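You operate a simulated robot arm through the tools that you are given. There is no shell and no other tool.

The job below is to be done with a simulated robot arm. You get a single attempt, and the scene is never put back.

## Task
Lift the cone off the flow table and crank 2 drops.
Fine: free the table and press reset once first; cone on the rubber mat.

The check looks at the end state, three seconds after you hand in, the way a careful person would. Anything else that was tipped, shoved, dropped, spilled or broken makes it a failure.

## Robot
A 7-joint arm with a two-finger parallel gripper, fixed in place. Base frame: the origin is on the floor under the middle of its stand, x ahead of it, y to its left, z up; the work surface is at about z = 850. Lengths are in mm, angles in degrees, forces in N, time in s.
It reaches about 1372 mm from its shoulder. Its first joint turns from -149.0 to 149.0 degrees. Payload 3.43 kg.
The TCP is the grasp point between the finger pads, 30 mm short of the fingertips. In the tool frame z runs along the fingers and y along their closing line. Largest opening 94 mm; finger width 28, thickness 10; the body of the gripper, 50 by 96 mm, starts 55 mm behind the TCP.
Orientation is that of the tool frame in the base frame, as a unit quaternion [w, x, y, z]. With the fingers straight down and closing along the base's y, the tool's x points along the base's -x, its y along +y and its z along -z.

## Interface
- The arm moves only by the tool apply_moves. Its argument "commands" is a list of rows, each a list of 3 entries, a list of its own where there are three numbers: the shift along the tool's x, y, z in units of 30 mm (1.0 is 30 mm), then the turn, a rotation vector about the tool's x, y, z in units of 8 degrees (1.0 is 8 degrees), then the closure, from 0 (fully open) to 1 (shut). In form: [[[x, y, z], [ax, ay, az], grip], ...]. A call has 1 to 20 rows; each row shifts and turns the commanded pose from where the row before left it, along the tool's axes as they then stand. A call with a number of a shift or a turn outside -1 to 1 is refused whole. Each row takes 0.2 s and may step no farther than 50 mm and 8.6 degrees from the row before; otherwise, or with a gripper value out of range, the whole call is refused. A pose out of reach is approached as far as the arm can. The call stops where the force on the tool passes 40 N (or 10 N more than at its start, if that is more) or the arm is blocked; 0.2 s more then pass. The fingers move at their own pace (about 45 mm/s each) and stop on an object; they squeeze with about 24 N. The grip force told is the motor's: it shows also when the fingers shut on nothing. Time passes only in rows, and 0.2 s behind the last, so rows that do not move let the fingers close. The reply holds the time, the measured pose of the TCP, the force on the tool along the base axes, the opening and the grip force, in the units named above and with some noise, with the torque about the TCP (base axes, N m) and any sound that the robot's microphone picked up.
- Cameras (640 x 400 px; columns grow to the right, rows downward): "scene" is fixed at [401.5, 649.3, 1463]; the picture's right is [-0.21, -0.98, 0.00], its down [-0.72, 0.15, -0.68] and it looks along [0.67, -0.14, -0.73] (base axes); focal length 232 px, centre (320, 200). "wrist" rides on the gripper at [76, 14, -102] in the tool frame; the picture's right is [-0.18, 0.98, 0.00], its down [-0.75, -0.14, -0.64] and it looks along [-0.63, -0.12, 0.77] (tool axes); focal length 243 px, centre (320, 200). There is no depth. A picture from a camera that has moved, and an enlarged one, comes with that camera's place and axes in the base frame and with its lens.
- capture(camera): a new picture of that camera. The clock stands still meanwhile.
- close_up(camera, box): a new picture of the part [left, top, right, bottom] of that camera's present view, enlarged. The clock stands still meanwhile.
- sign_off(): hands the job in; it is judged then, once.

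Places have to be worked out from the pictures, the camera data and where the tool is seen. Open the gripper and draw the arm clear of the work before you hand the job in, unless the task says otherwise.

The tools are called as a command line: name --argument value ..., lists and objects as JSON in quotes. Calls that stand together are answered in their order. apply_moves: Moves the arm, as the interface text tells. Its arguments: {"type":"object","properties":{"commands":{"type":"array","items":{"type":"array"}}},"required":["commands"]} The other tools are called the same way: capture (camera) takes a picture; close_up (camera, box) takes an enlarged picture of a part of a camera's view; sign_off () hands the job in.

At the start:

```text
t: 0.0
eef_pos: [732.5, 662.2, 1234.0]
orientation: [0.0, 0.0, 1.0, 0.001]
wrist_force: [0.1, 0.2, 0.3]
moment: [-0.02, 0.01, -0.01]
finger_gap: 93.9
finger_force: 0.0
```

scene: 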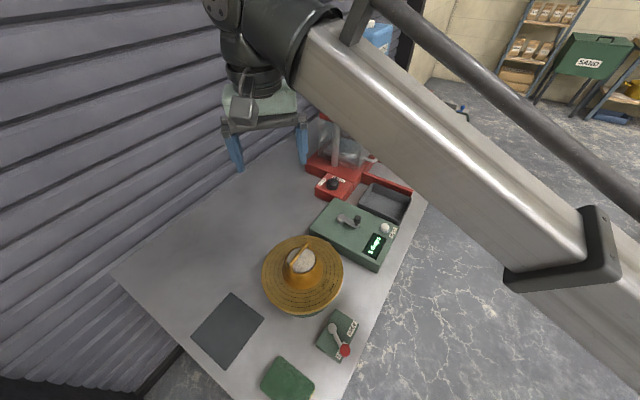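
wrist: 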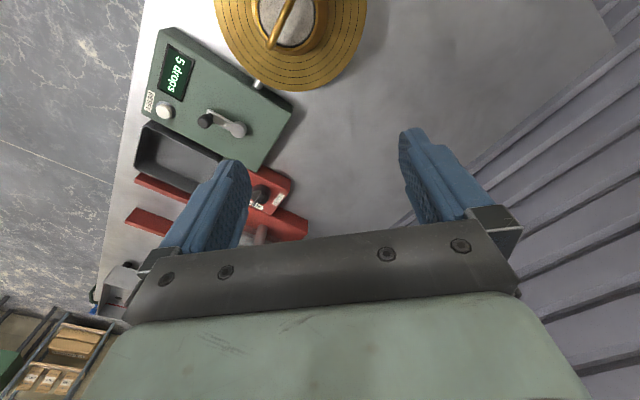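

I'll begin by looking closely at the table parts: the flow table with its cone, the counter unit, the lock lever and the rubber mat.

close_up --camera "scene" --box '[240, 220, 370, 330]'

close_up --camera "scene" --box '[290, 140, 430, 280]'

close_up --camera "scene" --box '[250, 290, 380, 400]'

close_up --camera "wrist" --box '[100, 0, 380, 250]'

```text
3.64 times, centred on (305, 275) of scene
camera zoom: at [401.5, 649.3, 1463.0], right [-0.21, -0.98, 0.0], down [-0.72, 0.15, -0.68], along [0.67, -0.14, -0.73], focal length 846 px, centre (374, -73)
```

zoom: 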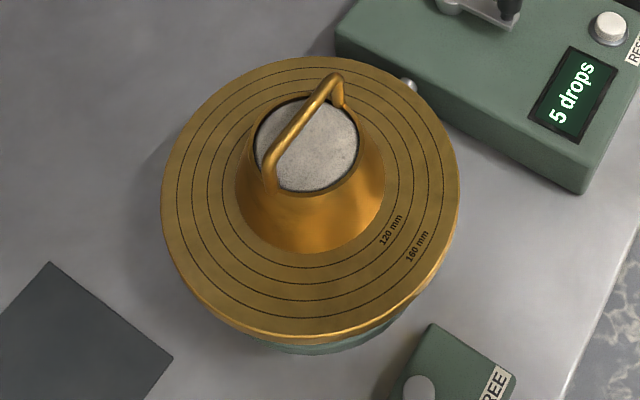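

```text
2.86 times, centred on (360, 210) of scene
camera zoom: at [401.5, 649.3, 1463.0], right [-0.21, -0.98, 0.0], down [-0.72, 0.15, -0.68], along [0.67, -0.14, -0.73], focal length 664 px, centre (206, 171)
```

zoom: 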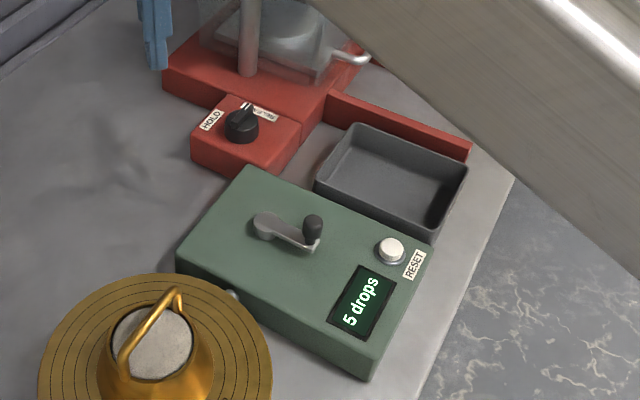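

```text
3.64 times, centred on (315, 345) of scene
camera zoom: at [401.5, 649.3, 1463.0], right [-0.21, -0.98, 0.0], down [-0.72, 0.15, -0.68], along [0.67, -0.14, -0.73], focal length 846 px, centre (338, -327)
```

zoom: 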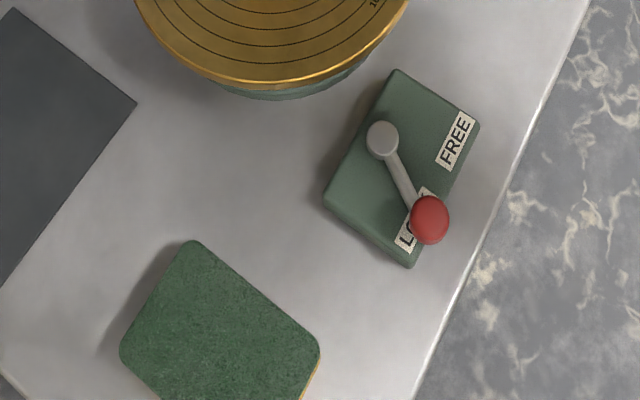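

```text
1.60 times, centred on (240, 125) of wrist
camera zoom: at [655.7, 677.5, 1337.2], right [0.18, 0.98, 0.0], down [0.75, -0.14, 0.64], along [0.63, -0.12, -0.77], focal length 388 px, centre (448, 320)
```

zoom: 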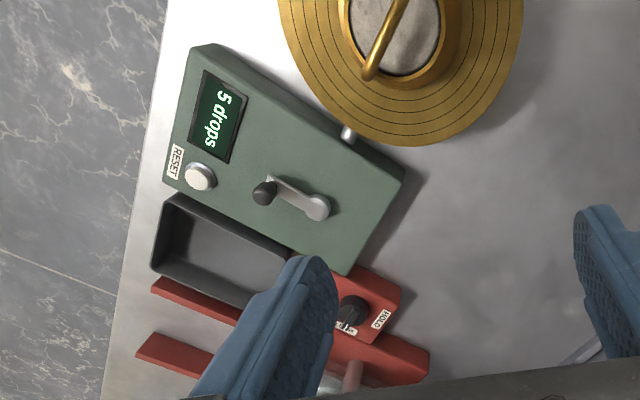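

The layout sits at about 45° to the base frame. I put the reset button near (758, 385, 918), the crank pivot near (807, 502), and the lever pivot near (535, 594) with its red knob at LOCK. I'll bring the hand above the lever for a closer look.

apply_moves --commands '[[[0.8, -0.3, 0.475], [0, 0, 0], 0], [[0.8, -0.3, 0.475], [0, 0, 0], 0], [[0.8, -0.3, 0.475], [0, 0, 0], 0], [[0.8, -0.3, 0.475], [0, 0, 0], 0], [[0.8, -0.3, 0.475], [0, 0, 0], 0], [[0.8, -0.3, 0.475], [0, 0, 0], 0], [[0.8, -0.3, 0.475], [0, 0, 0], 0], [[0.8, -0.3, 0.475], [0, 0, 0], 0]]'

capture --camera "wrist"

capture --camera "scene"

```text
t: 1.8
eef_pos: [542.9, 591.6, 1122.9]
orientation: [0.0, 0.0, 1.0, 0.0]
wrist_force: [0.4, 0.0, -0.3]
moment: [0.0, 0.0, -0.03]
finger_gap: 94.0
finger_force: 0.0
```

```text
taken
camera wrist: at [466.9, 606.7, 1225.1], right [0.18, 0.98, 0.0], down [0.75, -0.14, 0.64], along [0.63, -0.12, -0.77], focal length 243 px, centre (320, 200)
```

wrist: 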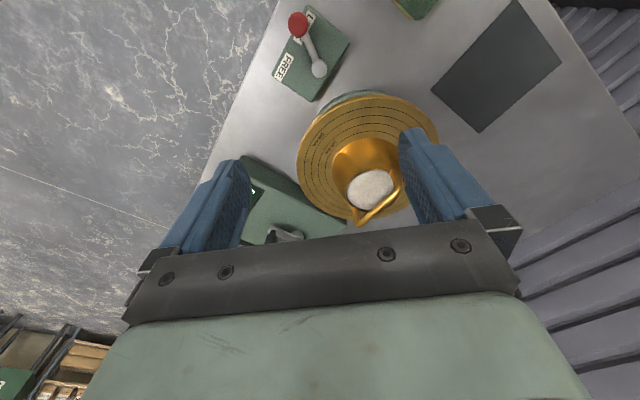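

```text
taken
```

scene: 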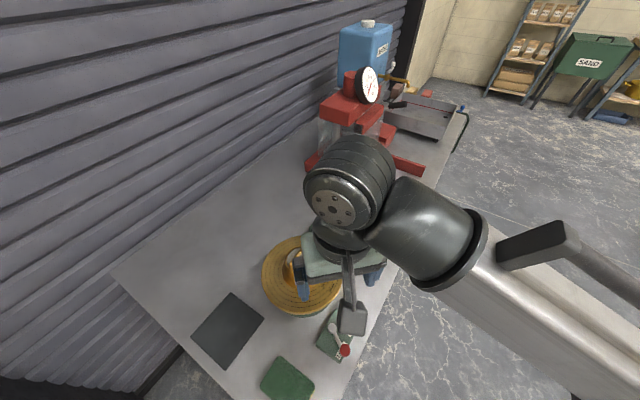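

The lever, mat and cone are all in the wrist view now. I'll enlarge the lever unit and the cone to triangulate them.

close_up --camera "wrist" --box '[250, 0, 410, 100]'

close_up --camera "wrist" --box '[290, 80, 450, 240]'

close_up --camera "scene" --box '[300, 300, 380, 370]'

```text
4.00 times, centred on (330, 50) of wrist
camera zoom: at [466.9, 606.7, 1225.1], right [0.18, 0.98, 0.0], down [0.75, -0.14, 0.64], along [0.63, -0.12, -0.77], focal length 970 px, centre (280, 800)
```

zoom: 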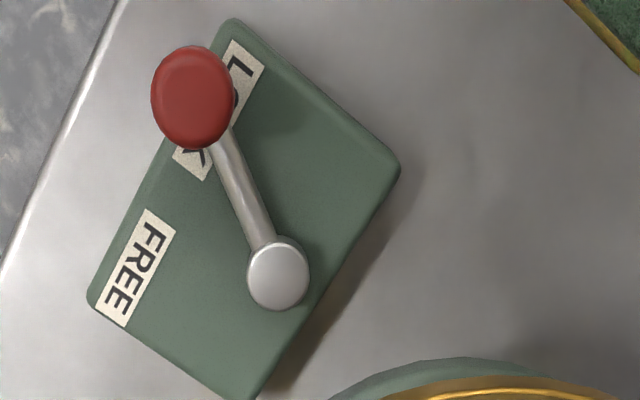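

```text
2.50 times, centred on (370, 160) of wrist
camera zoom: at [466.9, 606.7, 1225.1], right [0.18, 0.98, 0.0], down [0.75, -0.14, 0.64], along [0.63, -0.12, -0.77], focal length 606 px, centre (195, 300)
```

zoom: 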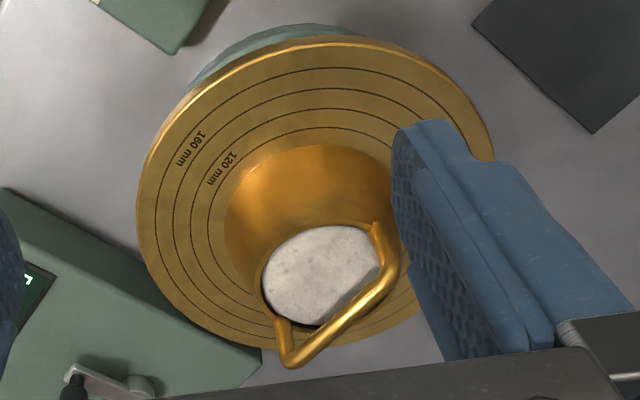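

```text
5.71 times, centred on (340, 335) of scene
camera zoom: at [401.5, 649.3, 1463.0], right [-0.21, -0.98, 0.0], down [-0.72, 0.15, -0.68], along [0.67, -0.14, -0.73], focal length 1329 px, centre (206, -571)
```

zoom: 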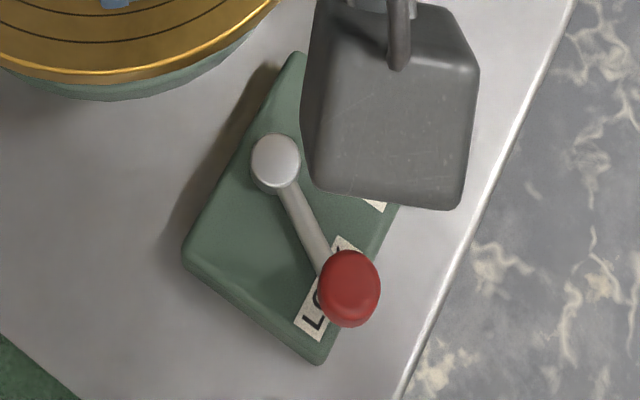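

Triangulated: lever knob about (483, 582, 910–940), pivot about (528, 595), radius 47 mm, and box top at z≈890. FREE lies about 67° counter-clockwise (from above) from LOCK. I'll move above the knob and yaw the fingers so they straddle the lever arm.

apply_moves --commands '[[[0.4, -0.064, 0.82], [0, 0, 0], 0], [[0.4, -0.064, 0.82], [0, 0, 0], 0], [[0.4, -0.064, 0.82], [0, 0, 0], 0], [[0.4, -0.064, 0.82], [0, 0, 0], 0], [[0.4, -0.064, 0.82], [0, 0, 0], 0], [[0, 0, 0], [0, 0, -1], 0], [[0, 0, 0], [0, 0, -1], 0], [[0, 0, 0], [0, 0, 0], 0]]'

capture --camera "wrist"

capture --camera "scene"

```text
t: 3.6
eef_pos: [481.0, 581.7, 998.6]
orientation: [0.0, -0.14, 0.99, 0.0]
wrist_force: [1.0, -0.5, 0.7]
moment: [0.0, -0.02, 0.01]
finger_gap: 94.2
finger_force: 0.0
```

```text
taken
camera wrist: at [404.1, 574.3, 1102.2], right [-0.1, 1.0, 0.0], down [0.76, 0.07, 0.64], along [0.64, 0.06, -0.77], focal length 243 px, centre (320, 200)
```

wrist: 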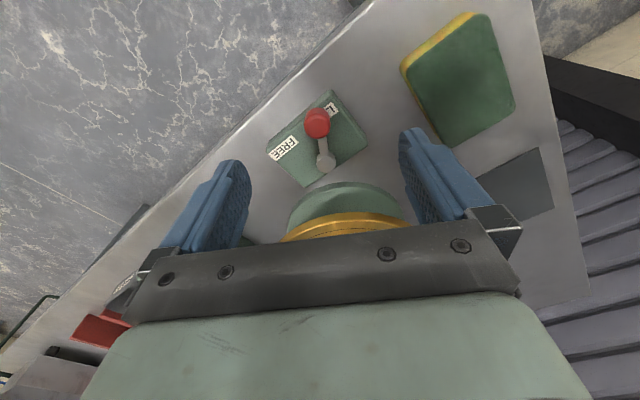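

```text
taken
```

scene: 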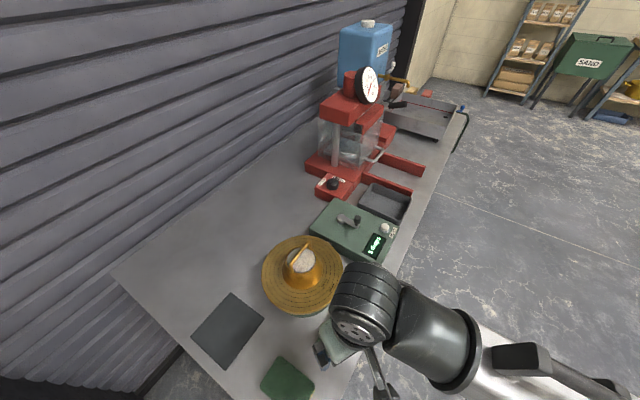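

The fingers line up with the lever. I'll enlarge the knob to confirm its height and its radial position before I descend.

close_up --camera "wrist" --box '[250, 70, 410, 200]'

close_up --camera "scene" --box '[290, 290, 420, 400]'

```text
3.08 times, centred on (330, 135) of wrist
camera zoom: at [404.1, 574.3, 1102.2], right [-0.1, 1.0, 0.0], down [0.76, 0.07, 0.64], along [0.64, 0.06, -0.77], focal length 746 px, centre (289, 400)
```

zoom: 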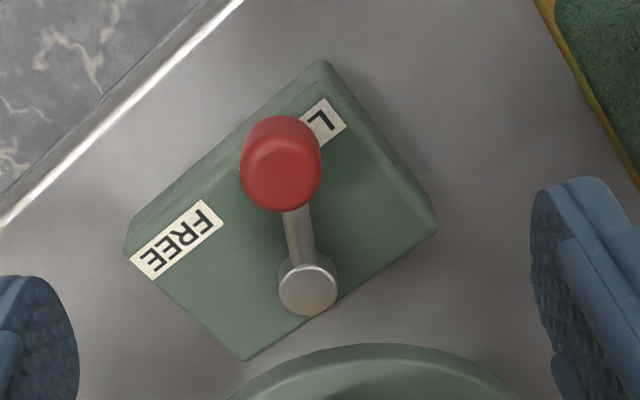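

```text
3.64 times, centred on (355, 345) of scene
camera zoom: at [401.5, 649.3, 1463.0], right [-0.21, -0.98, 0.0], down [-0.72, 0.15, -0.68], along [0.67, -0.14, -0.73], focal length 846 px, centre (193, -327)
```

zoom: 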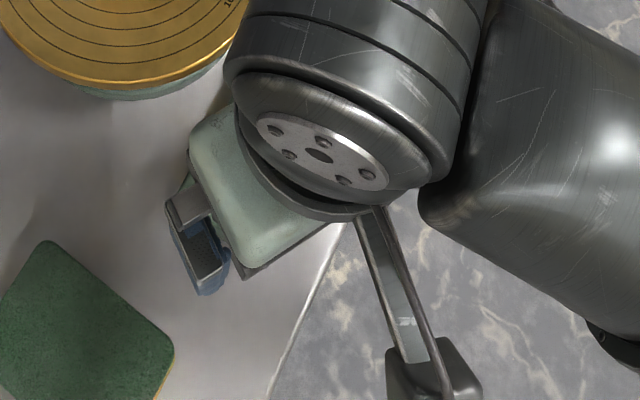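

Re-triangulating from the two wrist views, the box top is at z≈870, the pivot at (532, 594), and the knob centre at (484, 580, 906), so the radius is 50 mm. I'll narrow the fingers to a 50 mm cage and descend around the knob, keeping the tips above the box.

apply_moves --commands '[[[-0.04, -0.041, 0], [0, 0, 0], 0.47], [[-0.04, -0.041, 0], [0, 0, 0], 0.47], [[0, 0, 0], [0, 0, 0], 0.47], [[0, 0, 0.6], [0, 0, 0], 0.47], [[0, 0, 0.6], [0, 0, 0], 0.47], [[0, 0, 0.6], [0, 0, 0], 0.47]]'

capture --camera "wrist"

```text
t: 5.0
eef_pos: [486.5, 578.1, 944.3]
orientation: [0.0, -0.139, 0.99, 0.0]
wrist_force: [0.6, 0.5, -0.8]
moment: [-0.03, -0.01, 0.01]
finger_gap: 49.6
finger_force: 0.0
```

```text
taken
camera wrist: at [408.1, 572.6, 1047.3], right [-0.09, 1.0, 0.0], down [0.76, 0.07, 0.64], along [0.64, 0.06, -0.77], focal length 243 px, centre (320, 200)
```

wrist: 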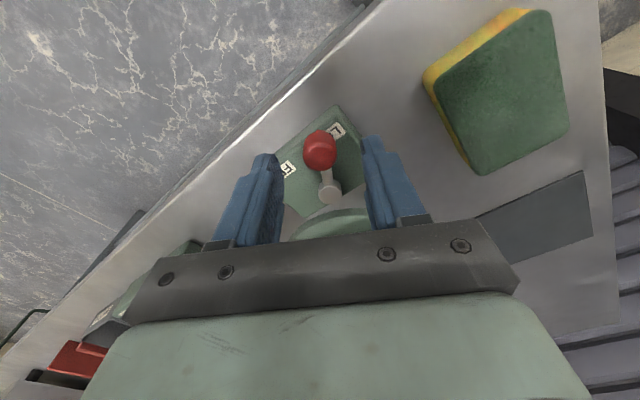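

The knob is centred between the fingers. I'll go down the last 31 mm.

apply_moves --commands '[[[0, 0, 0.52], [0, 0, 0], 0.47], [[0, 0, 0.52], [0, 0, 0], 0.47], [[0, 0, 0], [0, 0, 0], 0.47]]'

close_up --camera "wrist" --box '[220, 70, 440, 240]'

```text
t: 5.8
eef_pos: [484.5, 579.9, 914.0]
orientation: [0.0, -0.139, 0.99, 0.0]
wrist_force: [-0.3, 0.2, -0.9]
moment: [-0.01, 0.04, 0.03]
finger_gap: 49.8
finger_force: 0.1
```

```text
2.35 times, centred on (330, 155) of wrist
camera zoom: at [406.5, 573.3, 1017.6], right [-0.09, 1.0, 0.0], down [0.76, 0.07, 0.64], along [0.64, 0.06, -0.77], focal length 571 px, centre (296, 306)
```

zoom: 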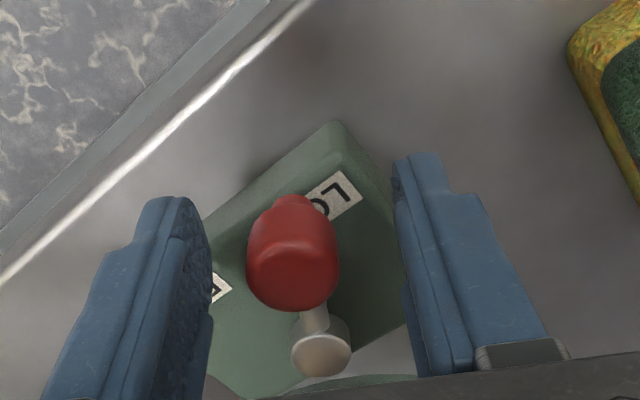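

The cage sits correctly around the knob. I'll narrow the gap to about 28 mm and swing the lever counter-clockwise about its pivot, turning the tool with it.

apply_moves --commands '[[[0, 0, 0], [0, 0, 0], 0.7], [[0, 0, 0], [0, 0, 0], 0.7], [[-0.016, -0.23, 0], [0, 0, -1], 0.7], [[-0.016, -0.23, 0], [0, 0, -1], 0.7], [[-0.016, -0.23, 0], [0, 0, -1], 0.7], [[-0.016, -0.23, 0], [0, 0, -1], 0.7], [[-0.016, -0.23, 0], [0, 0, -1], 0.7], [[-0.016, -0.23, 0], [0, 0, -1], 0.7], [[-0.016, -0.23, 0], [0, 0, -1], 0.7], [[-0.016, -0.23, 0], [0, 0, -1], 0.7], [[0, 0, 0], [0, 0, 0], 0.7]]'

close_up --camera "wrist" --box '[220, 70, 440, 240]'

capture --camera "scene"

```text
t: 8.2
eef_pos: [521.5, 543.4, 913.0]
orientation: [0.0, -0.644, 0.765, 0.0]
wrist_force: [0.0, -0.3, -0.6]
moment: [-0.01, 0.01, 0.03]
finger_gap: 28.2
finger_force: 0.0
```

```text
2.35 times, centred on (330, 155) of wrist
camera zoom: at [494.5, 472.0, 1016.2], right [-0.94, 0.35, 0.0], down [0.27, 0.72, 0.64], along [0.22, 0.6, -0.77], focal length 571 px, centre (296, 306)
```

zoom: 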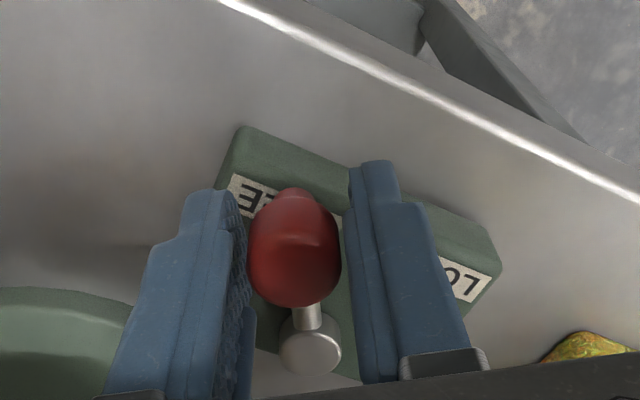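

```text
taken
```

scene: 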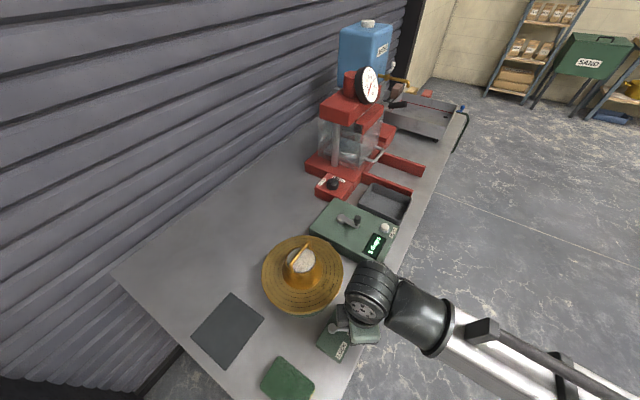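

The lever followed and its knob now overlaps the FREE label, with no end stop felt yet. I'll push on about 12° in smaller steps and watch the force.

apply_moves --commands '[[[-0.004, -0.115, 0], [0, 0, -0.5], 0.7], [[-0.004, -0.115, 0], [0, 0, -0.5], 0.7], [[-0.004, -0.115, 0], [0, 0, -0.5], 0.7], [[0, 0, 0], [0, 0, 0], 0.7]]'

close_up --camera "wrist" --box '[220, 70, 440, 240]'

```text
t: 9.2
eef_pos: [531.9, 543.8, 912.9]
orientation: [0.001, 0.72, -0.694, -0.001]
wrist_force: [-18.5, 6.5, -0.2]
moment: [0.15, 0.28, -0.17]
finger_gap: 38.8
finger_force: 9.4
```

```text
2.35 times, centred on (330, 155) of wrist
camera zoom: at [519.7, 467.9, 1016.2], right [-0.99, 0.15, 0.0], down [0.11, 0.76, 0.64], along [0.09, 0.64, -0.77], focal length 571 px, centre (296, 306)
```

zoom: 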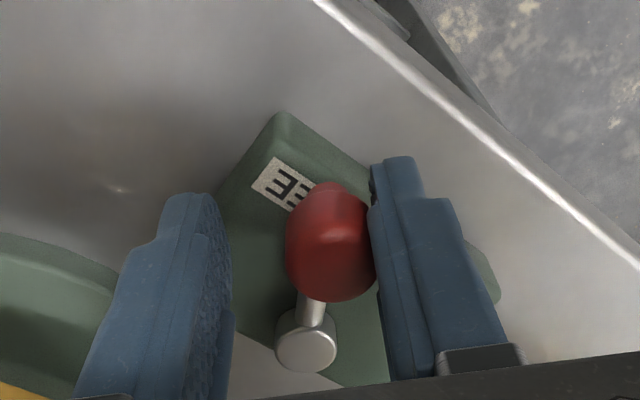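

The gap was forced open and about 19 N built up, so the lever is against its FREE end stop. I'll relax the push, open the fingers and rise to check it.

apply_moves --commands '[[[0, 0.2, 0], [0, 0, 0], 0.5], [[0, 0, 0], [0, 0, 0], 0.4], [[0, 0, 0], [0, 0, 0], 0.4], [[0, 0, -1], [0, 0, 0], 0.4], [[0, 0, -1], [0, 0, 0], 0.4], [[0, 0, -1], [0, 0, 0], 0.4], [[0, 0, 0], [0, 0, 0], 0.4]]'

capture --camera "wrist"

close_up --camera "wrist" --box '[220, 70, 440, 240]'

close_up --camera "scene" --box '[290, 210, 420, 370]'

```text
t: 10.8
eef_pos: [526.8, 542.1, 1003.0]
orientation: [0.0, 0.72, -0.694, 0.0]
wrist_force: [0.3, 0.4, -0.1]
moment: [0.0, -0.01, -0.02]
finger_gap: 56.6
finger_force: 0.1
```

```text
taken
camera wrist: at [514.2, 466.8, 1105.8], right [-0.99, 0.15, 0.0], down [0.11, 0.76, 0.64], along [0.1, 0.63, -0.77], focal length 243 px, centre (320, 200)
```

wrist: 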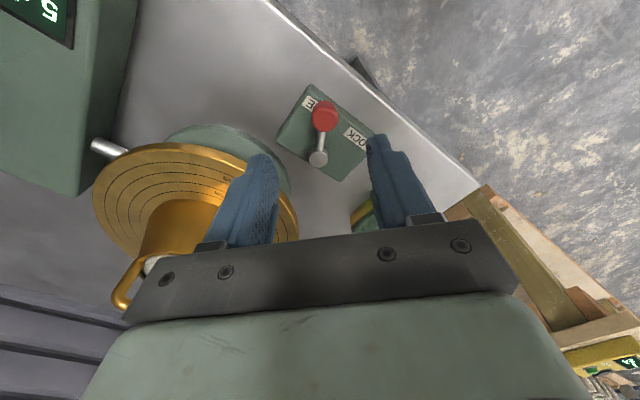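

```text
2.35 times, centred on (330, 155) of wrist
camera zoom: at [514.2, 466.8, 1105.8], right [-0.99, 0.15, 0.0], down [0.11, 0.76, 0.64], along [0.1, 0.63, -0.77], focal length 571 px, centre (296, 306)
```

zoom: 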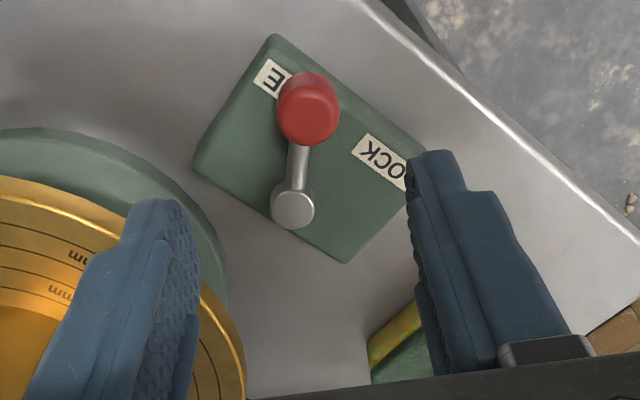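

```text
2.50 times, centred on (355, 290) of scene
camera zoom: at [401.5, 649.3, 1463.0], right [-0.21, -0.98, 0.0], down [-0.72, 0.15, -0.68], along [0.67, -0.14, -0.73], focal length 581 px, centre (232, -25)
```

zoom: 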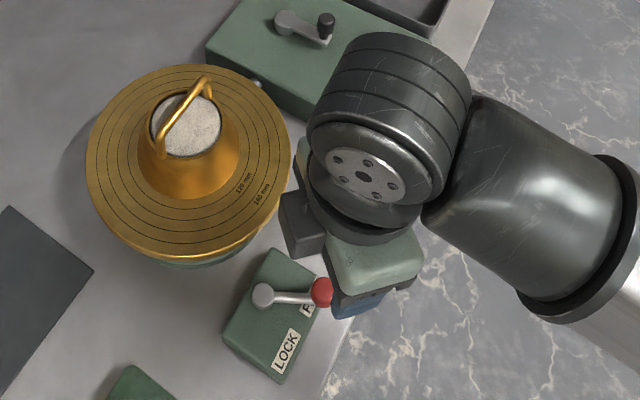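

The lever rests at its end stop over FREE. The knob is at the same place as when it was pushed, so nothing sprang back. Next I'll move over to the reset button, closing the fingers on the way, and take a better look.

apply_moves --commands '[[[0.612, -0.833, -0.148], [0, 0, 0], 0.4], [[0.612, -0.833, -0.148], [0, 0, 0], 0.4], [[0.612, -0.833, -0.148], [0, 0, 0], 0.6], [[0.612, -0.833, -0.148], [0, 0, 0], 0.8], [[0.612, -0.833, -0.148], [0, 0, 0], 1], [[0.612, -0.833, -0.148], [0, 0, 0], 1], [[0.612, -0.833, -0.148], [0, 0, 0], 1], [[0.612, -0.833, -0.148], [0, 0, 0], 1], [[0.612, -0.833, -0.148], [0, 0, 0], 1], [[0, 0, 0], [0, 0, 0], 1]]'

capture --camera "wrist"

close_up --camera "scene" --box '[240, 140, 440, 370]'

```text
t: 13.0
eef_pos: [756.8, 383.4, 1039.2]
orientation: [0.0, 0.72, -0.694, -0.001]
wrist_force: [0.8, -0.4, 0.3]
moment: [-0.02, -0.01, 0.01]
finger_gap: 0.0
finger_force: 24.1
```

```text
taken
camera wrist: at [743.7, 307.7, 1143.1], right [-0.99, 0.15, 0.0], down [0.11, 0.76, 0.64], along [0.1, 0.63, -0.77], focal length 243 px, centre (320, 200)
```

wrist: 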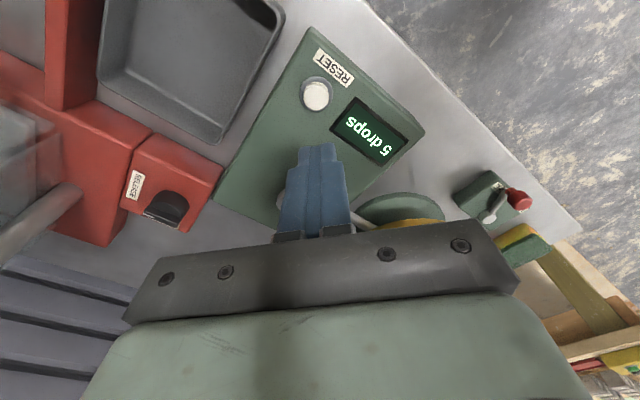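

```text
1.74 times, centred on (340, 255) of scene
camera zoom: at [401.5, 649.3, 1463.0], right [-0.21, -0.98, 0.0], down [-0.72, 0.15, -0.68], along [0.67, -0.14, -0.73], focal length 404 px, centre (285, 104)
```

zoom: 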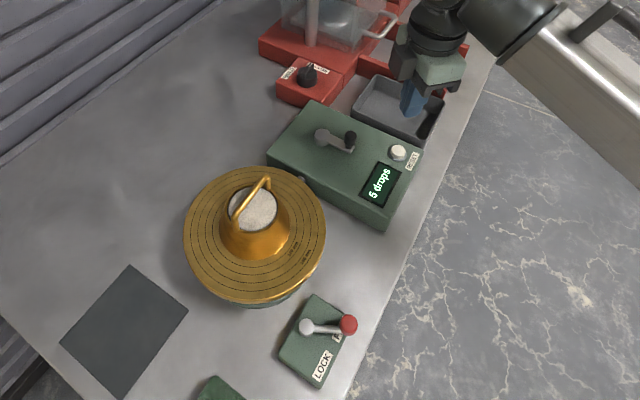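

The lever shows at FREE in the scene view and the counter reads 5 drops. I'll enlarge the button to fix its exact place.

close_up --camera "wrist" --box '[250, 30, 430, 170]'

```text
2.86 times, centred on (340, 100) of wrist
camera zoom: at [743.7, 307.7, 1143.1], right [-0.99, 0.15, 0.0], down [0.11, 0.76, 0.64], along [0.1, 0.63, -0.77], focal length 693 px, centre (263, 486)
```

zoom: 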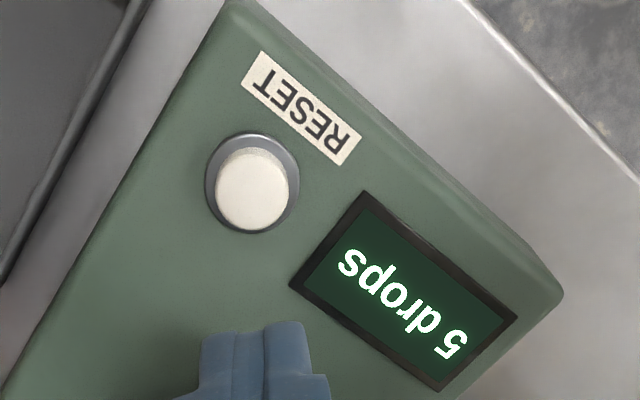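

The button top is about (759, 378, ~905), so I need to shift roughly +3 mm in x and −5 mm in y. I'll come down to about 20 mm above it and look again.

apply_moves --commands '[[[0.092, -0.047, 0.3], [0, 0, 0], 1], [[0.092, -0.047, 0.6], [0, 0, 0], 1], [[0, 0, 0.6], [0, 0, 0], 1], [[0, 0, 0.6], [0, 0, 0], 1], [[0, 0, 0.5], [0, 0, 0], 1], [[0, 0, 0], [0, 0, 0], 1]]'

close_up --camera "wrist" --box '[220, 50, 440, 220]'

close_up --camera "scene" --box '[310, 150, 440, 280]'

```text
t: 14.4
eef_pos: [759.2, 378.9, 964.4]
orientation: [0.001, 0.719, -0.695, 0.0]
wrist_force: [0.3, 0.2, -0.3]
moment: [-0.02, 0.03, 0.02]
finger_gap: 0.0
finger_force: 23.9
```

```text
2.35 times, centred on (330, 135) of wrist
camera zoom: at [746.8, 304.1, 1066.2], right [-0.99, 0.15, 0.0], down [0.11, 0.76, 0.64], along [0.1, 0.63, -0.77], focal length 571 px, centre (296, 353)
```

zoom: 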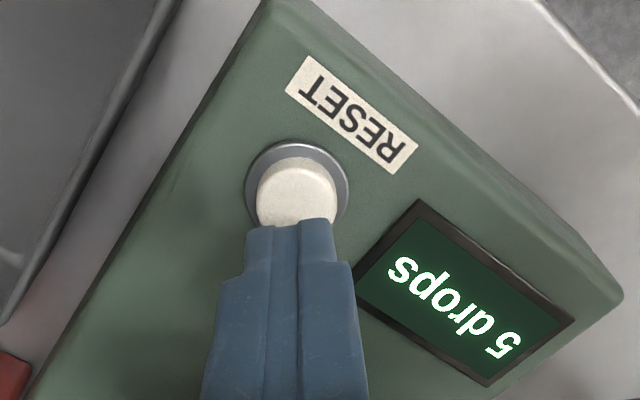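

```text
3.08 times, centred on (375, 215) of scene
camera zoom: at [401.5, 649.3, 1463.0], right [-0.21, -0.98, 0.0], down [-0.72, 0.15, -0.68], along [0.67, -0.14, -0.73], focal length 715 px, centre (151, 154)
```

zoom: 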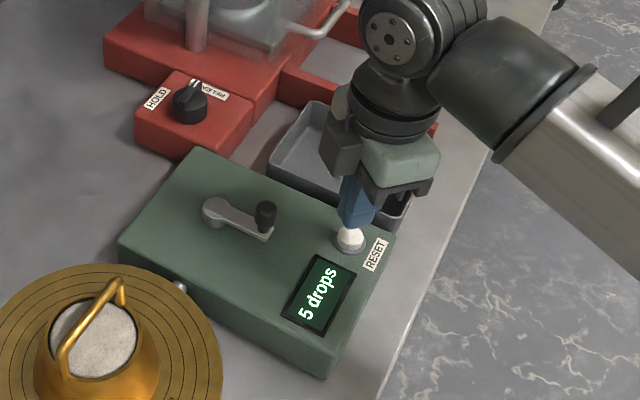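

The fingertip is centred over the button and roughly 25–35 mm above it. I'll come down in small steps, checking the force each time.

apply_moves --commands '[[[0, 0, 0.25], [0, 0, 0], 1], [[0, 0, 0.25], [0, 0, 0], 1], [[0, 0, 0.2], [0, 0, 0], 1]]'

close_up --camera "wrist" --box '[220, 50, 440, 220]'

close_up --camera "scene" --box '[345, 190, 425, 270]'

```text
t: 15.2
eef_pos: [760.5, 380.8, 941.8]
orientation: [0.0, 0.719, -0.695, 0.0]
wrist_force: [0.7, -0.5, 0.3]
moment: [0.01, -0.02, -0.03]
finger_gap: 0.0
finger_force: 24.2
```

```text
2.35 times, centred on (330, 135) of wrist
camera zoom: at [748.1, 305.4, 1045.0], right [-0.99, 0.15, 0.0], down [0.11, 0.76, 0.64], along [0.1, 0.63, -0.77], focal length 571 px, centre (296, 353)
```

zoom: 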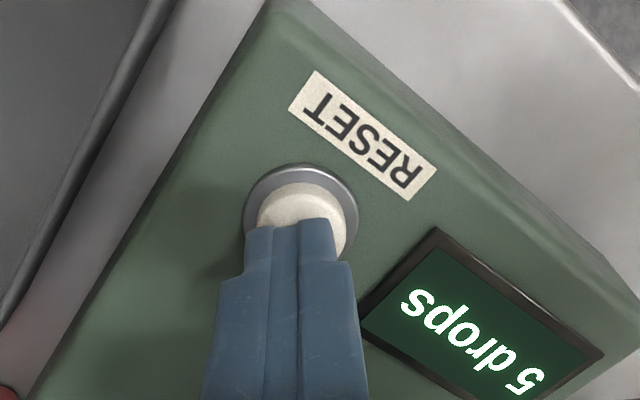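

```text
5.00 times, centred on (385, 230) of scene
camera zoom: at [401.5, 649.3, 1463.0], right [-0.21, -0.98, 0.0], down [-0.72, 0.15, -0.68], along [0.67, -0.14, -0.73], focal length 1162 px, centre (-5, 50)
```

zoom: 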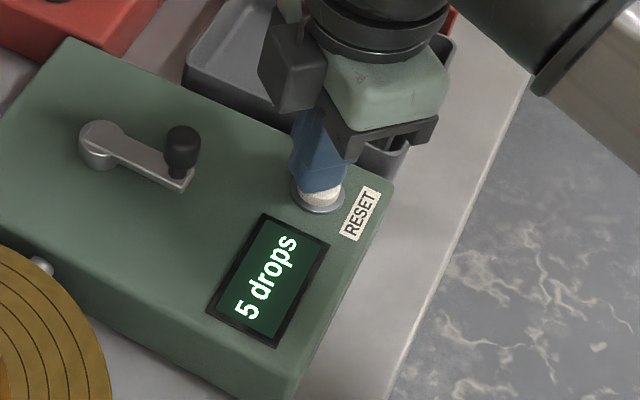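

The tip is at about z 912, still just above the button with no contact. I'll keep descending in roughly 3 mm steps.

apply_moves --commands '[[[0, 0, 0.1], [0, 0, 0], 1], [[0, 0, 0.1], [0, 0, 0], 1]]'

```text
t: 15.8
eef_pos: [760.2, 381.4, 937.8]
orientation: [0.0, 0.719, -0.695, 0.0]
wrist_force: [-0.9, 2.0, 3.2]
moment: [0.06, 0.0, 0.02]
finger_gap: 0.0
finger_force: 24.5
heard: click
```

I heard a click with about 3 N of force, so I'll check the counter before doing anything else.

close_up --camera "scene" --box '[345, 190, 425, 270]'

close_up --camera "wrist" --box '[220, 50, 440, 220]'

```text
5.00 times, centred on (385, 230) of scene
camera zoom: at [401.5, 649.3, 1463.0], right [-0.21, -0.98, 0.0], down [-0.72, 0.15, -0.68], along [0.67, -0.14, -0.73], focal length 1162 px, centre (-5, 50)
```

zoom: 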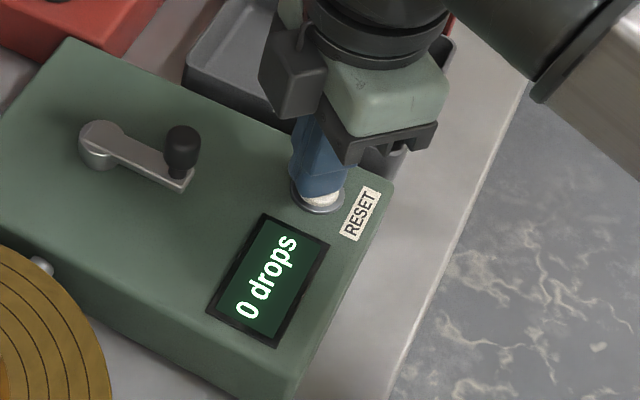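

```text
2.35 times, centred on (330, 135) of wrist
camera zoom: at [748.1, 304.4, 1040.3], right [-0.99, 0.15, 0.0], down [0.11, 0.76, 0.64], along [0.1, 0.64, -0.77], focal length 571 px, centre (296, 353)
```

zoom: 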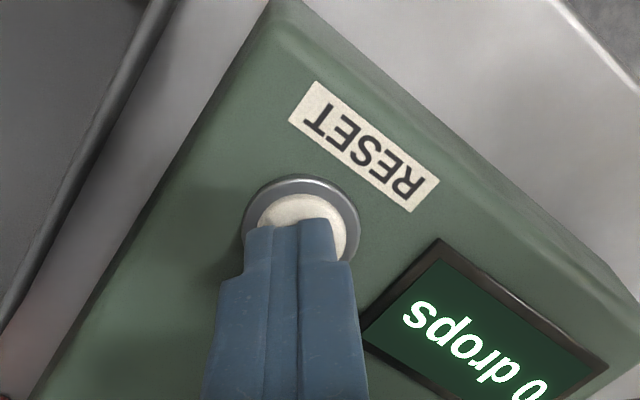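

The counter now reads 0 drops after one press. I'll rise straight up off the button and view the crank and cone from higher.

apply_moves --commands '[[[0, 0, -0.5], [0, 0, 0], 1], [[0, 0, -1], [0, 0, 0], 1], [[0, 0, -1], [0, 0, 0], 1], [[0, 0, -1], [0, 0, 0], 1], [[0, 0, -1], [0, 0, 0], 1], [[0, 0, -1], [0, 0, 0], 1], [[0, 0, 0], [0, 0, 0], 1]]'

capture --camera "wrist"

close_up --camera "scene" --box '[290, 190, 430, 280]'

```text
t: 17.4
eef_pos: [762.5, 380.1, 1103.2]
orientation: [0.0, 0.719, -0.695, 0.0]
wrist_force: [-0.2, 0.2, 0.0]
moment: [0.0, 0.0, 0.0]
finger_gap: 0.0
finger_force: 24.5
```

```text
taken
camera wrist: at [749.2, 303.3, 1205.7], right [-0.99, 0.15, 0.0], down [0.11, 0.76, 0.64], along [0.1, 0.63, -0.77], focal length 243 px, centre (320, 200)
```

wrist: 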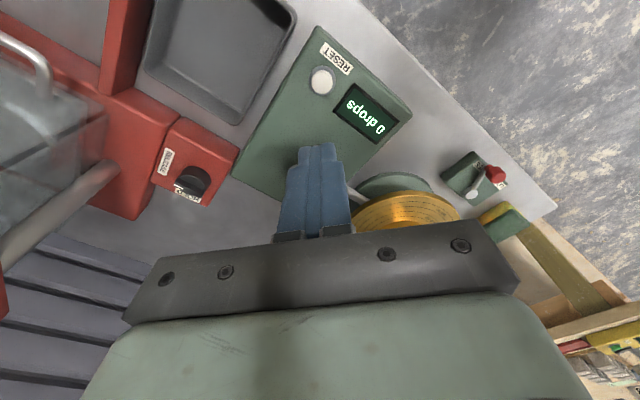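

```text
4.44 times, centred on (360, 235) of scene
camera zoom: at [401.5, 649.3, 1463.0], right [-0.21, -0.98, 0.0], down [-0.72, 0.15, -0.68], along [0.67, -0.14, -0.73], focal length 1033 px, centre (142, 44)
```

zoom: 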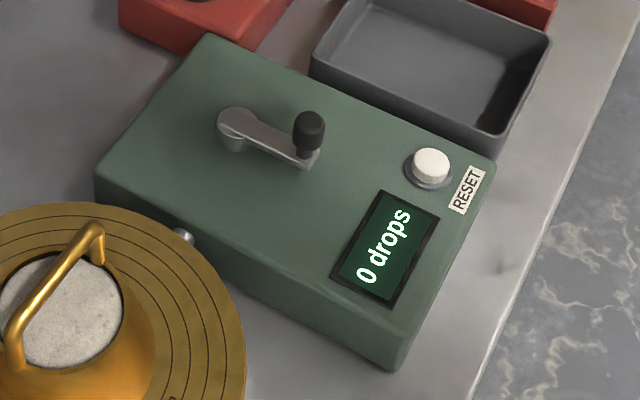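

No direction mark is visible on the crank. The cone handle's bar runs along about (0.73, −0.68), so the gripper yaw needs to be −43°. I'll turn back in place at this safe height and open the fingers partway.

apply_moves --commands '[[[0, 0, 0], [0, 0, 1], 0.6], [[0, 0, 0], [0, 0, 1], 0.6], [[0, 0, 0], [0, 0, 1], 0.6], [[0, 0, 0], [0, 0, 1], 0.6], [[0, 0, 0], [0, 0, 1], 0.6], [[0, 0, 0], [0, 0, 1], 0.6], [[0, 0, 0], [0, 0, 1], 0.6], [[0, 0, 0], [0, 0, 1], 0.6], [[0, 0, 0], [0, 0, 1], 0.6], [[0, 0, 0], [0, 0, 1], 0.6], [[0, 0, 0], [0, 0, 1], 0.6], [[0, 0, 0], [0, 0, 1], 0.6], [[0, 0, 0], [0, 0, 1], 0.6], [[0, 0, 0], [0, 0, 1], 0.6], [[0, 0, 0], [0, 0, 1], 0.6], [[0, 0, 0], [0, 0, 1], 0.6], [[0, 0, 0], [0, 0, 0.9], 0.6], [[0, 0, 0], [0, 0, 0], 0.6]]'

capture --camera "wrist"

```text
t: 21.2
eef_pos: [762.1, 379.4, 1101.5]
orientation: [0.001, 0.369, 0.93, 0.001]
wrist_force: [0.6, -1.0, -0.1]
moment: [-0.01, 0.01, 0.04]
finger_gap: 37.8
finger_force: 0.1
```

```text
taken
camera wrist: at [715.0, 443.0, 1205.0], right [0.81, 0.59, 0.0], down [0.45, -0.62, 0.64], along [0.38, -0.52, -0.77], focal length 243 px, centre (320, 200)
```

wrist: 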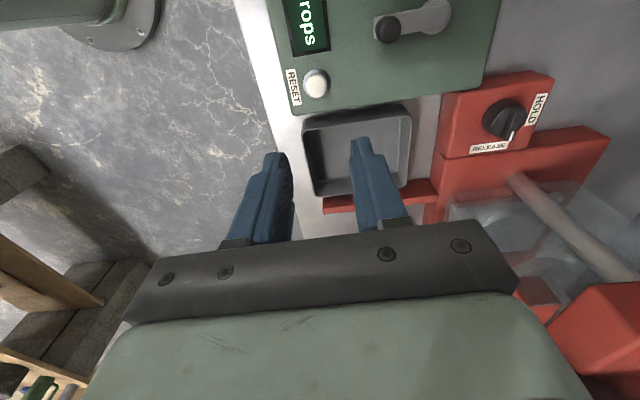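

The tool yaw is now −43°. I'll move above the cone at z≈1120 to view the handle.

apply_moves --commands '[[[0.803, 0.436, -0.06], [0, 0, 0], 0.6], [[0.803, 0.436, -0.06], [0, 0, 0], 0.6], [[0.803, 0.436, -0.06], [0, 0, 0], 0.6], [[0.803, 0.436, -0.06], [0, 0, 0], 0.6], [[0.803, 0.436, -0.06], [0, 0, 0], 0.6], [[0.803, 0.436, -0.06], [0, 0, 0], 0.6], [[0.803, 0.436, -0.06], [0, 0, 0], 0.6], [[0.803, 0.436, -0.06], [0, 0, 0], 0.6], [[0.803, 0.436, -0.06], [0, 0, 0], 0.6], [[0.803, 0.436, -0.06], [0, 0, 0], 0.6], [[0, 0, 0], [0, 0, 0], 0.6]]'

capture --camera "wrist"

capture --camera "scene"

```text
t: 23.6
eef_pos: [672.4, 641.0, 1122.2]
orientation: [0.001, 0.368, 0.93, 0.0]
wrist_force: [0.0, -0.3, -0.1]
moment: [0.02, -0.01, 0.01]
finger_gap: 37.5
finger_force: 0.0
```

```text
taken
camera wrist: at [626.4, 702.5, 1225.1], right [0.81, 0.59, 0.0], down [0.45, -0.62, 0.64], along [0.38, -0.52, -0.77], focal length 243 px, centre (320, 200)
```

wrist: 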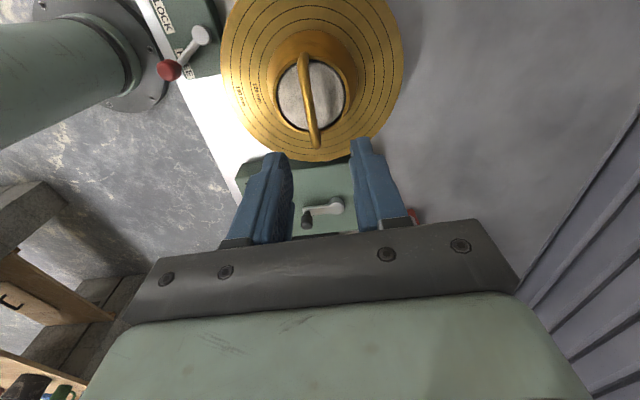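

```text
taken
```

scene: 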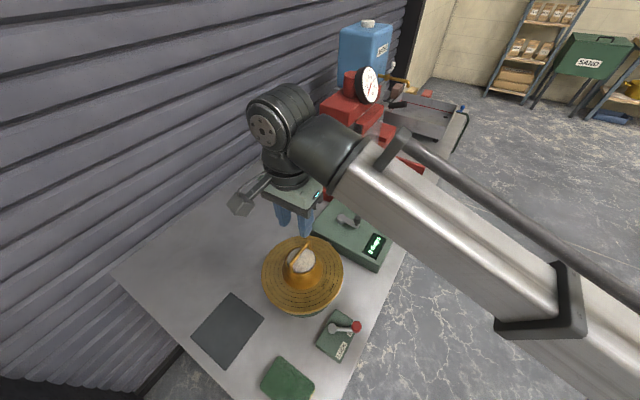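

close_up --camera "wrist" --box '[210, 0, 420, 170]'

close_up --camera "scene" --box '[245, 220, 360, 325]'

```text
2.35 times, centred on (315, 85) of wrist
camera zoom: at [626.4, 702.5, 1225.1], right [0.81, 0.59, 0.0], down [0.45, -0.62, 0.64], along [0.38, -0.52, -0.77], focal length 571 px, centre (332, 471)
```

zoom: 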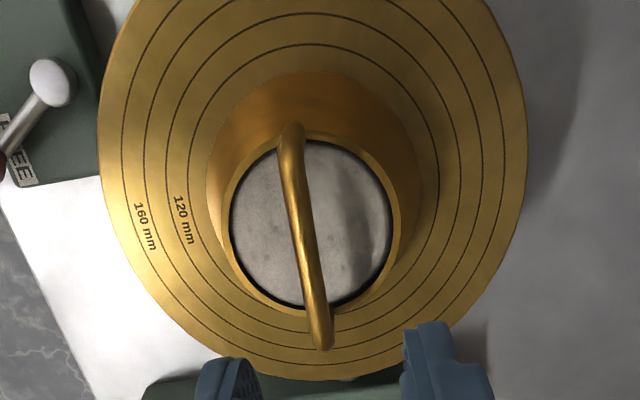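

```text
3.81 times, centred on (302, 272) of scene
camera zoom: at [401.5, 649.3, 1463.0], right [-0.21, -0.98, 0.0], down [-0.72, 0.15, -0.68], along [0.67, -0.14, -0.73], focal length 886 px, centre (387, -76)
```

zoom: 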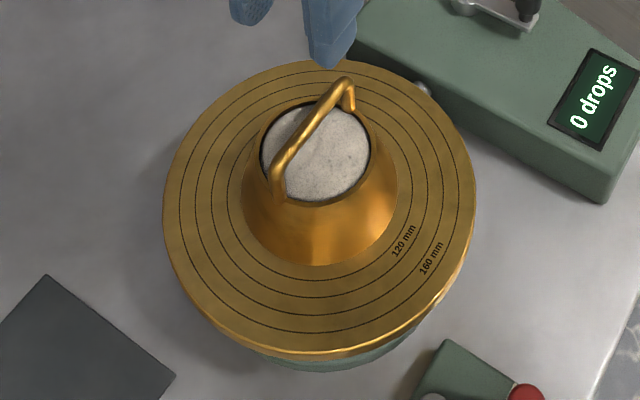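

The bar's midpoint appears about 10 mm off my tool axis and the bar is about 4° further clockwise than my yaw. I'll correct both, widen the gap slightly and descend partway.

apply_moves --commands '[[[0.105, -0.327, 0.3], [0, 0, 0.48], 0.5], [[0, 0, 0.5], [0, 0, 0], 0.5], [[0, 0, 0.5], [0, 0, 0], 0.5], [[0, 0, 0.36], [0, 0, 0], 0.5], [[0, 0, 0], [0, 0, 0], 0.5]]'

close_up --camera "wrist" --box '[200, 30, 440, 220]'

close_up --camera "scene" --box '[245, 200, 360, 325]'

```text
t: 24.8
eef_pos: [665.4, 636.4, 1070.3]
orientation: [0.001, 0.399, 0.917, 0.0]
wrist_force: [-0.4, 0.2, -0.9]
moment: [0.01, -0.03, -0.04]
finger_gap: 46.8
finger_force: 0.1
```

```text
2.11 times, centred on (320, 125) of wrist
camera zoom: at [623.7, 702.0, 1172.9], right [0.84, 0.54, 0.0], down [0.41, -0.65, 0.64], along [0.34, -0.54, -0.77], focal length 511 px, centre (320, 358)
```

zoom: 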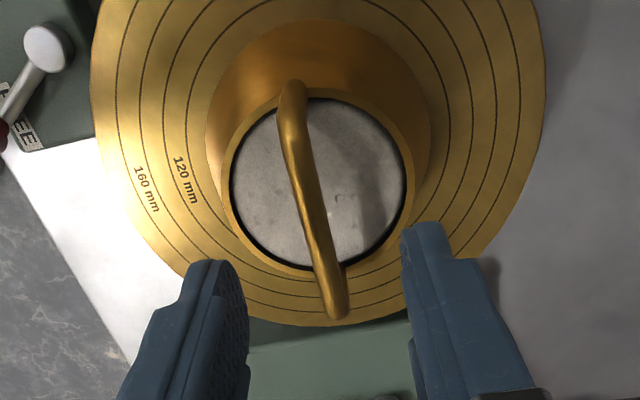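

```text
3.20 times, centred on (302, 262) of scene
camera zoom: at [401.5, 649.3, 1463.0], right [-0.21, -0.98, 0.0], down [-0.72, 0.15, -0.68], along [0.67, -0.14, -0.73], focal length 744 px, centre (376, 0)
```

zoom: 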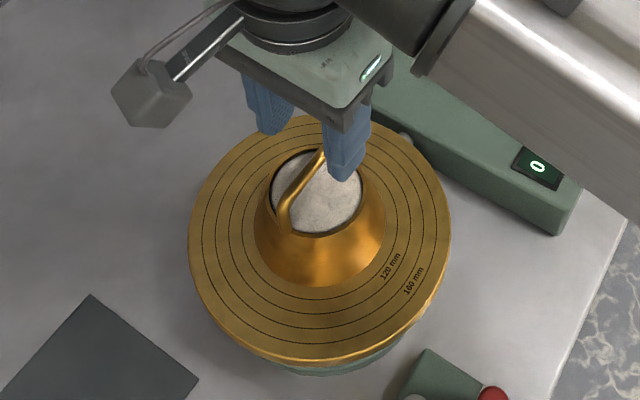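

Combining the views, the bar top is around z≈1013–1018 and the cone centre about (661, 642). I'll shift 5 mm along the bar to centre the grip, come down to TCP z≈1045 and look again.

apply_moves --commands '[[[0.167, 0.03, 0.2], [0, 0, 0], 0.5], [[0, 0, 0.33], [0, 0, 0], 0.5], [[0, 0, 0.3], [0, 0, 0], 0.5], [[0, 0, 0], [0, 0, 0], 0.5]]'

close_up --camera "wrist" --box '[200, 50, 440, 240]'

close_up --camera "scene" --box '[265, 210, 345, 290]'

```text
t: 25.8
eef_pos: [661.8, 640.4, 1044.9]
orientation: [0.001, 0.399, 0.917, 0.0]
wrist_force: [0.3, -0.2, 1.0]
moment: [0.02, -0.02, 0.02]
finger_gap: 46.7
finger_force: 0.0
```

```text
2.11 times, centred on (320, 145) of wrist
camera zoom: at [620.3, 706.2, 1148.3], right [0.84, 0.54, 0.0], down [0.41, -0.65, 0.64], along [0.34, -0.54, -0.77], focal length 511 px, centre (320, 316)
```

zoom: 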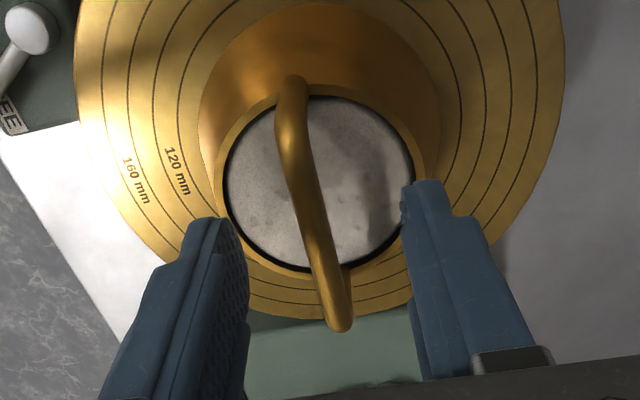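

```text
5.00 times, centred on (305, 250) of scene
camera zoom: at [401.5, 649.3, 1463.0], right [-0.21, -0.98, 0.0], down [-0.72, 0.15, -0.68], along [0.67, -0.14, -0.73], focal length 1162 px, centre (395, -50)
```

zoom: 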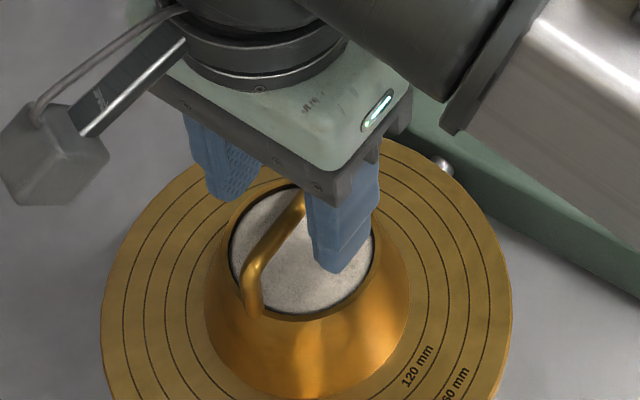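

The bar's midpoint now lies on the tool axis, and the mouth plane works out at about z≈987. I'll descend 18 mm so the tips sit 16 mm below the bar, still clear of the mortar, and then close.

apply_moves --commands '[[[0, 0, 0.3], [0, 0, 0], 0.5], [[0, 0, 0.3], [0, 0, 0], 0.5], [[0, 0, 0], [0, 0, 0], 0.5]]'

close_up --camera "wrist" --box '[200, 50, 440, 240]'

close_up --camera "scene" --box '[265, 210, 345, 290]'

```text
t: 26.6
eef_pos: [661.7, 642.1, 1027.7]
orientation: [0.0, 0.399, 0.917, 0.0]
wrist_force: [0.1, 0.1, 0.0]
moment: [0.0, -0.03, -0.03]
finger_gap: 46.9
finger_force: 0.1
```

```text
2.11 times, centred on (320, 145) of wrist
camera zoom: at [619.7, 707.1, 1130.9], right [0.84, 0.54, 0.0], down [0.41, -0.65, 0.64], along [0.34, -0.54, -0.77], focal length 511 px, centre (320, 316)
```

zoom: 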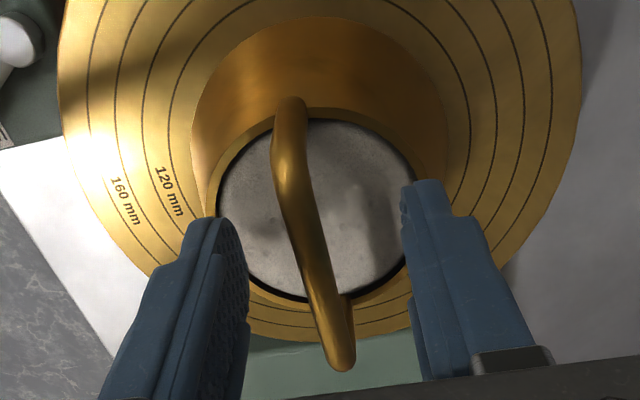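

```text
5.00 times, centred on (305, 250) of scene
camera zoom: at [401.5, 649.3, 1463.0], right [-0.21, -0.98, 0.0], down [-0.72, 0.15, -0.68], along [0.67, -0.14, -0.73], focal length 1162 px, centre (395, -50)
```

zoom: 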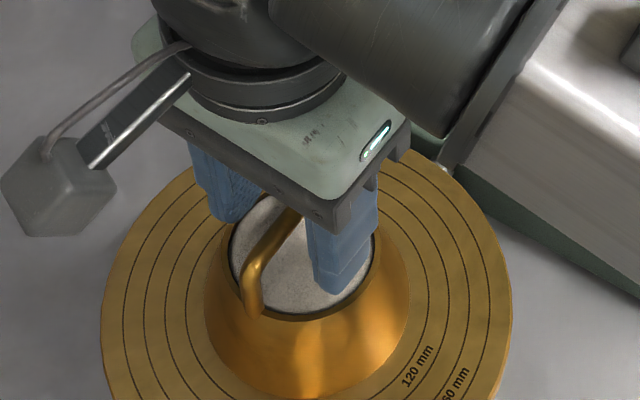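

The bar is about 12 mm below the TCP and 17 mm above the tips, centred between the pads. I'll close the gripper on it.

apply_moves --commands '[[[0, 0, 0], [0, 0, 0], 0.8], [[0, 0, 0], [0, 0, 0], 1], [[0, 0, 0], [0, 0, 0], 1], [[0, 0, 0], [0, 0, 0], 1], [[0, 0, 0], [0, 0, 0], 1]]'

close_up --camera "wrist" --box '[200, 50, 440, 240]'

```text
t: 27.8
eef_pos: [660.9, 640.7, 1027.4]
orientation: [0.001, 0.399, 0.917, 0.001]
wrist_force: [-2.2, -1.0, 0.9]
moment: [0.01, 0.05, 0.0]
finger_gap: 8.7
finger_force: 24.3
```

```text
2.11 times, centred on (320, 145) of wrist
camera zoom: at [619.6, 707.0, 1131.0], right [0.84, 0.54, 0.0], down [0.41, -0.65, 0.64], along [0.34, -0.54, -0.77], focal length 511 px, centre (320, 316)
```

zoom: 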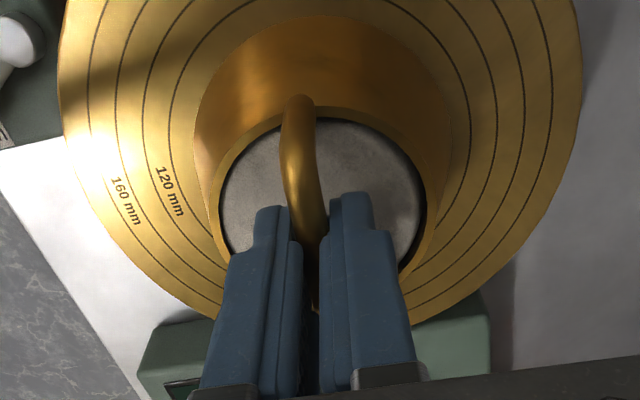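

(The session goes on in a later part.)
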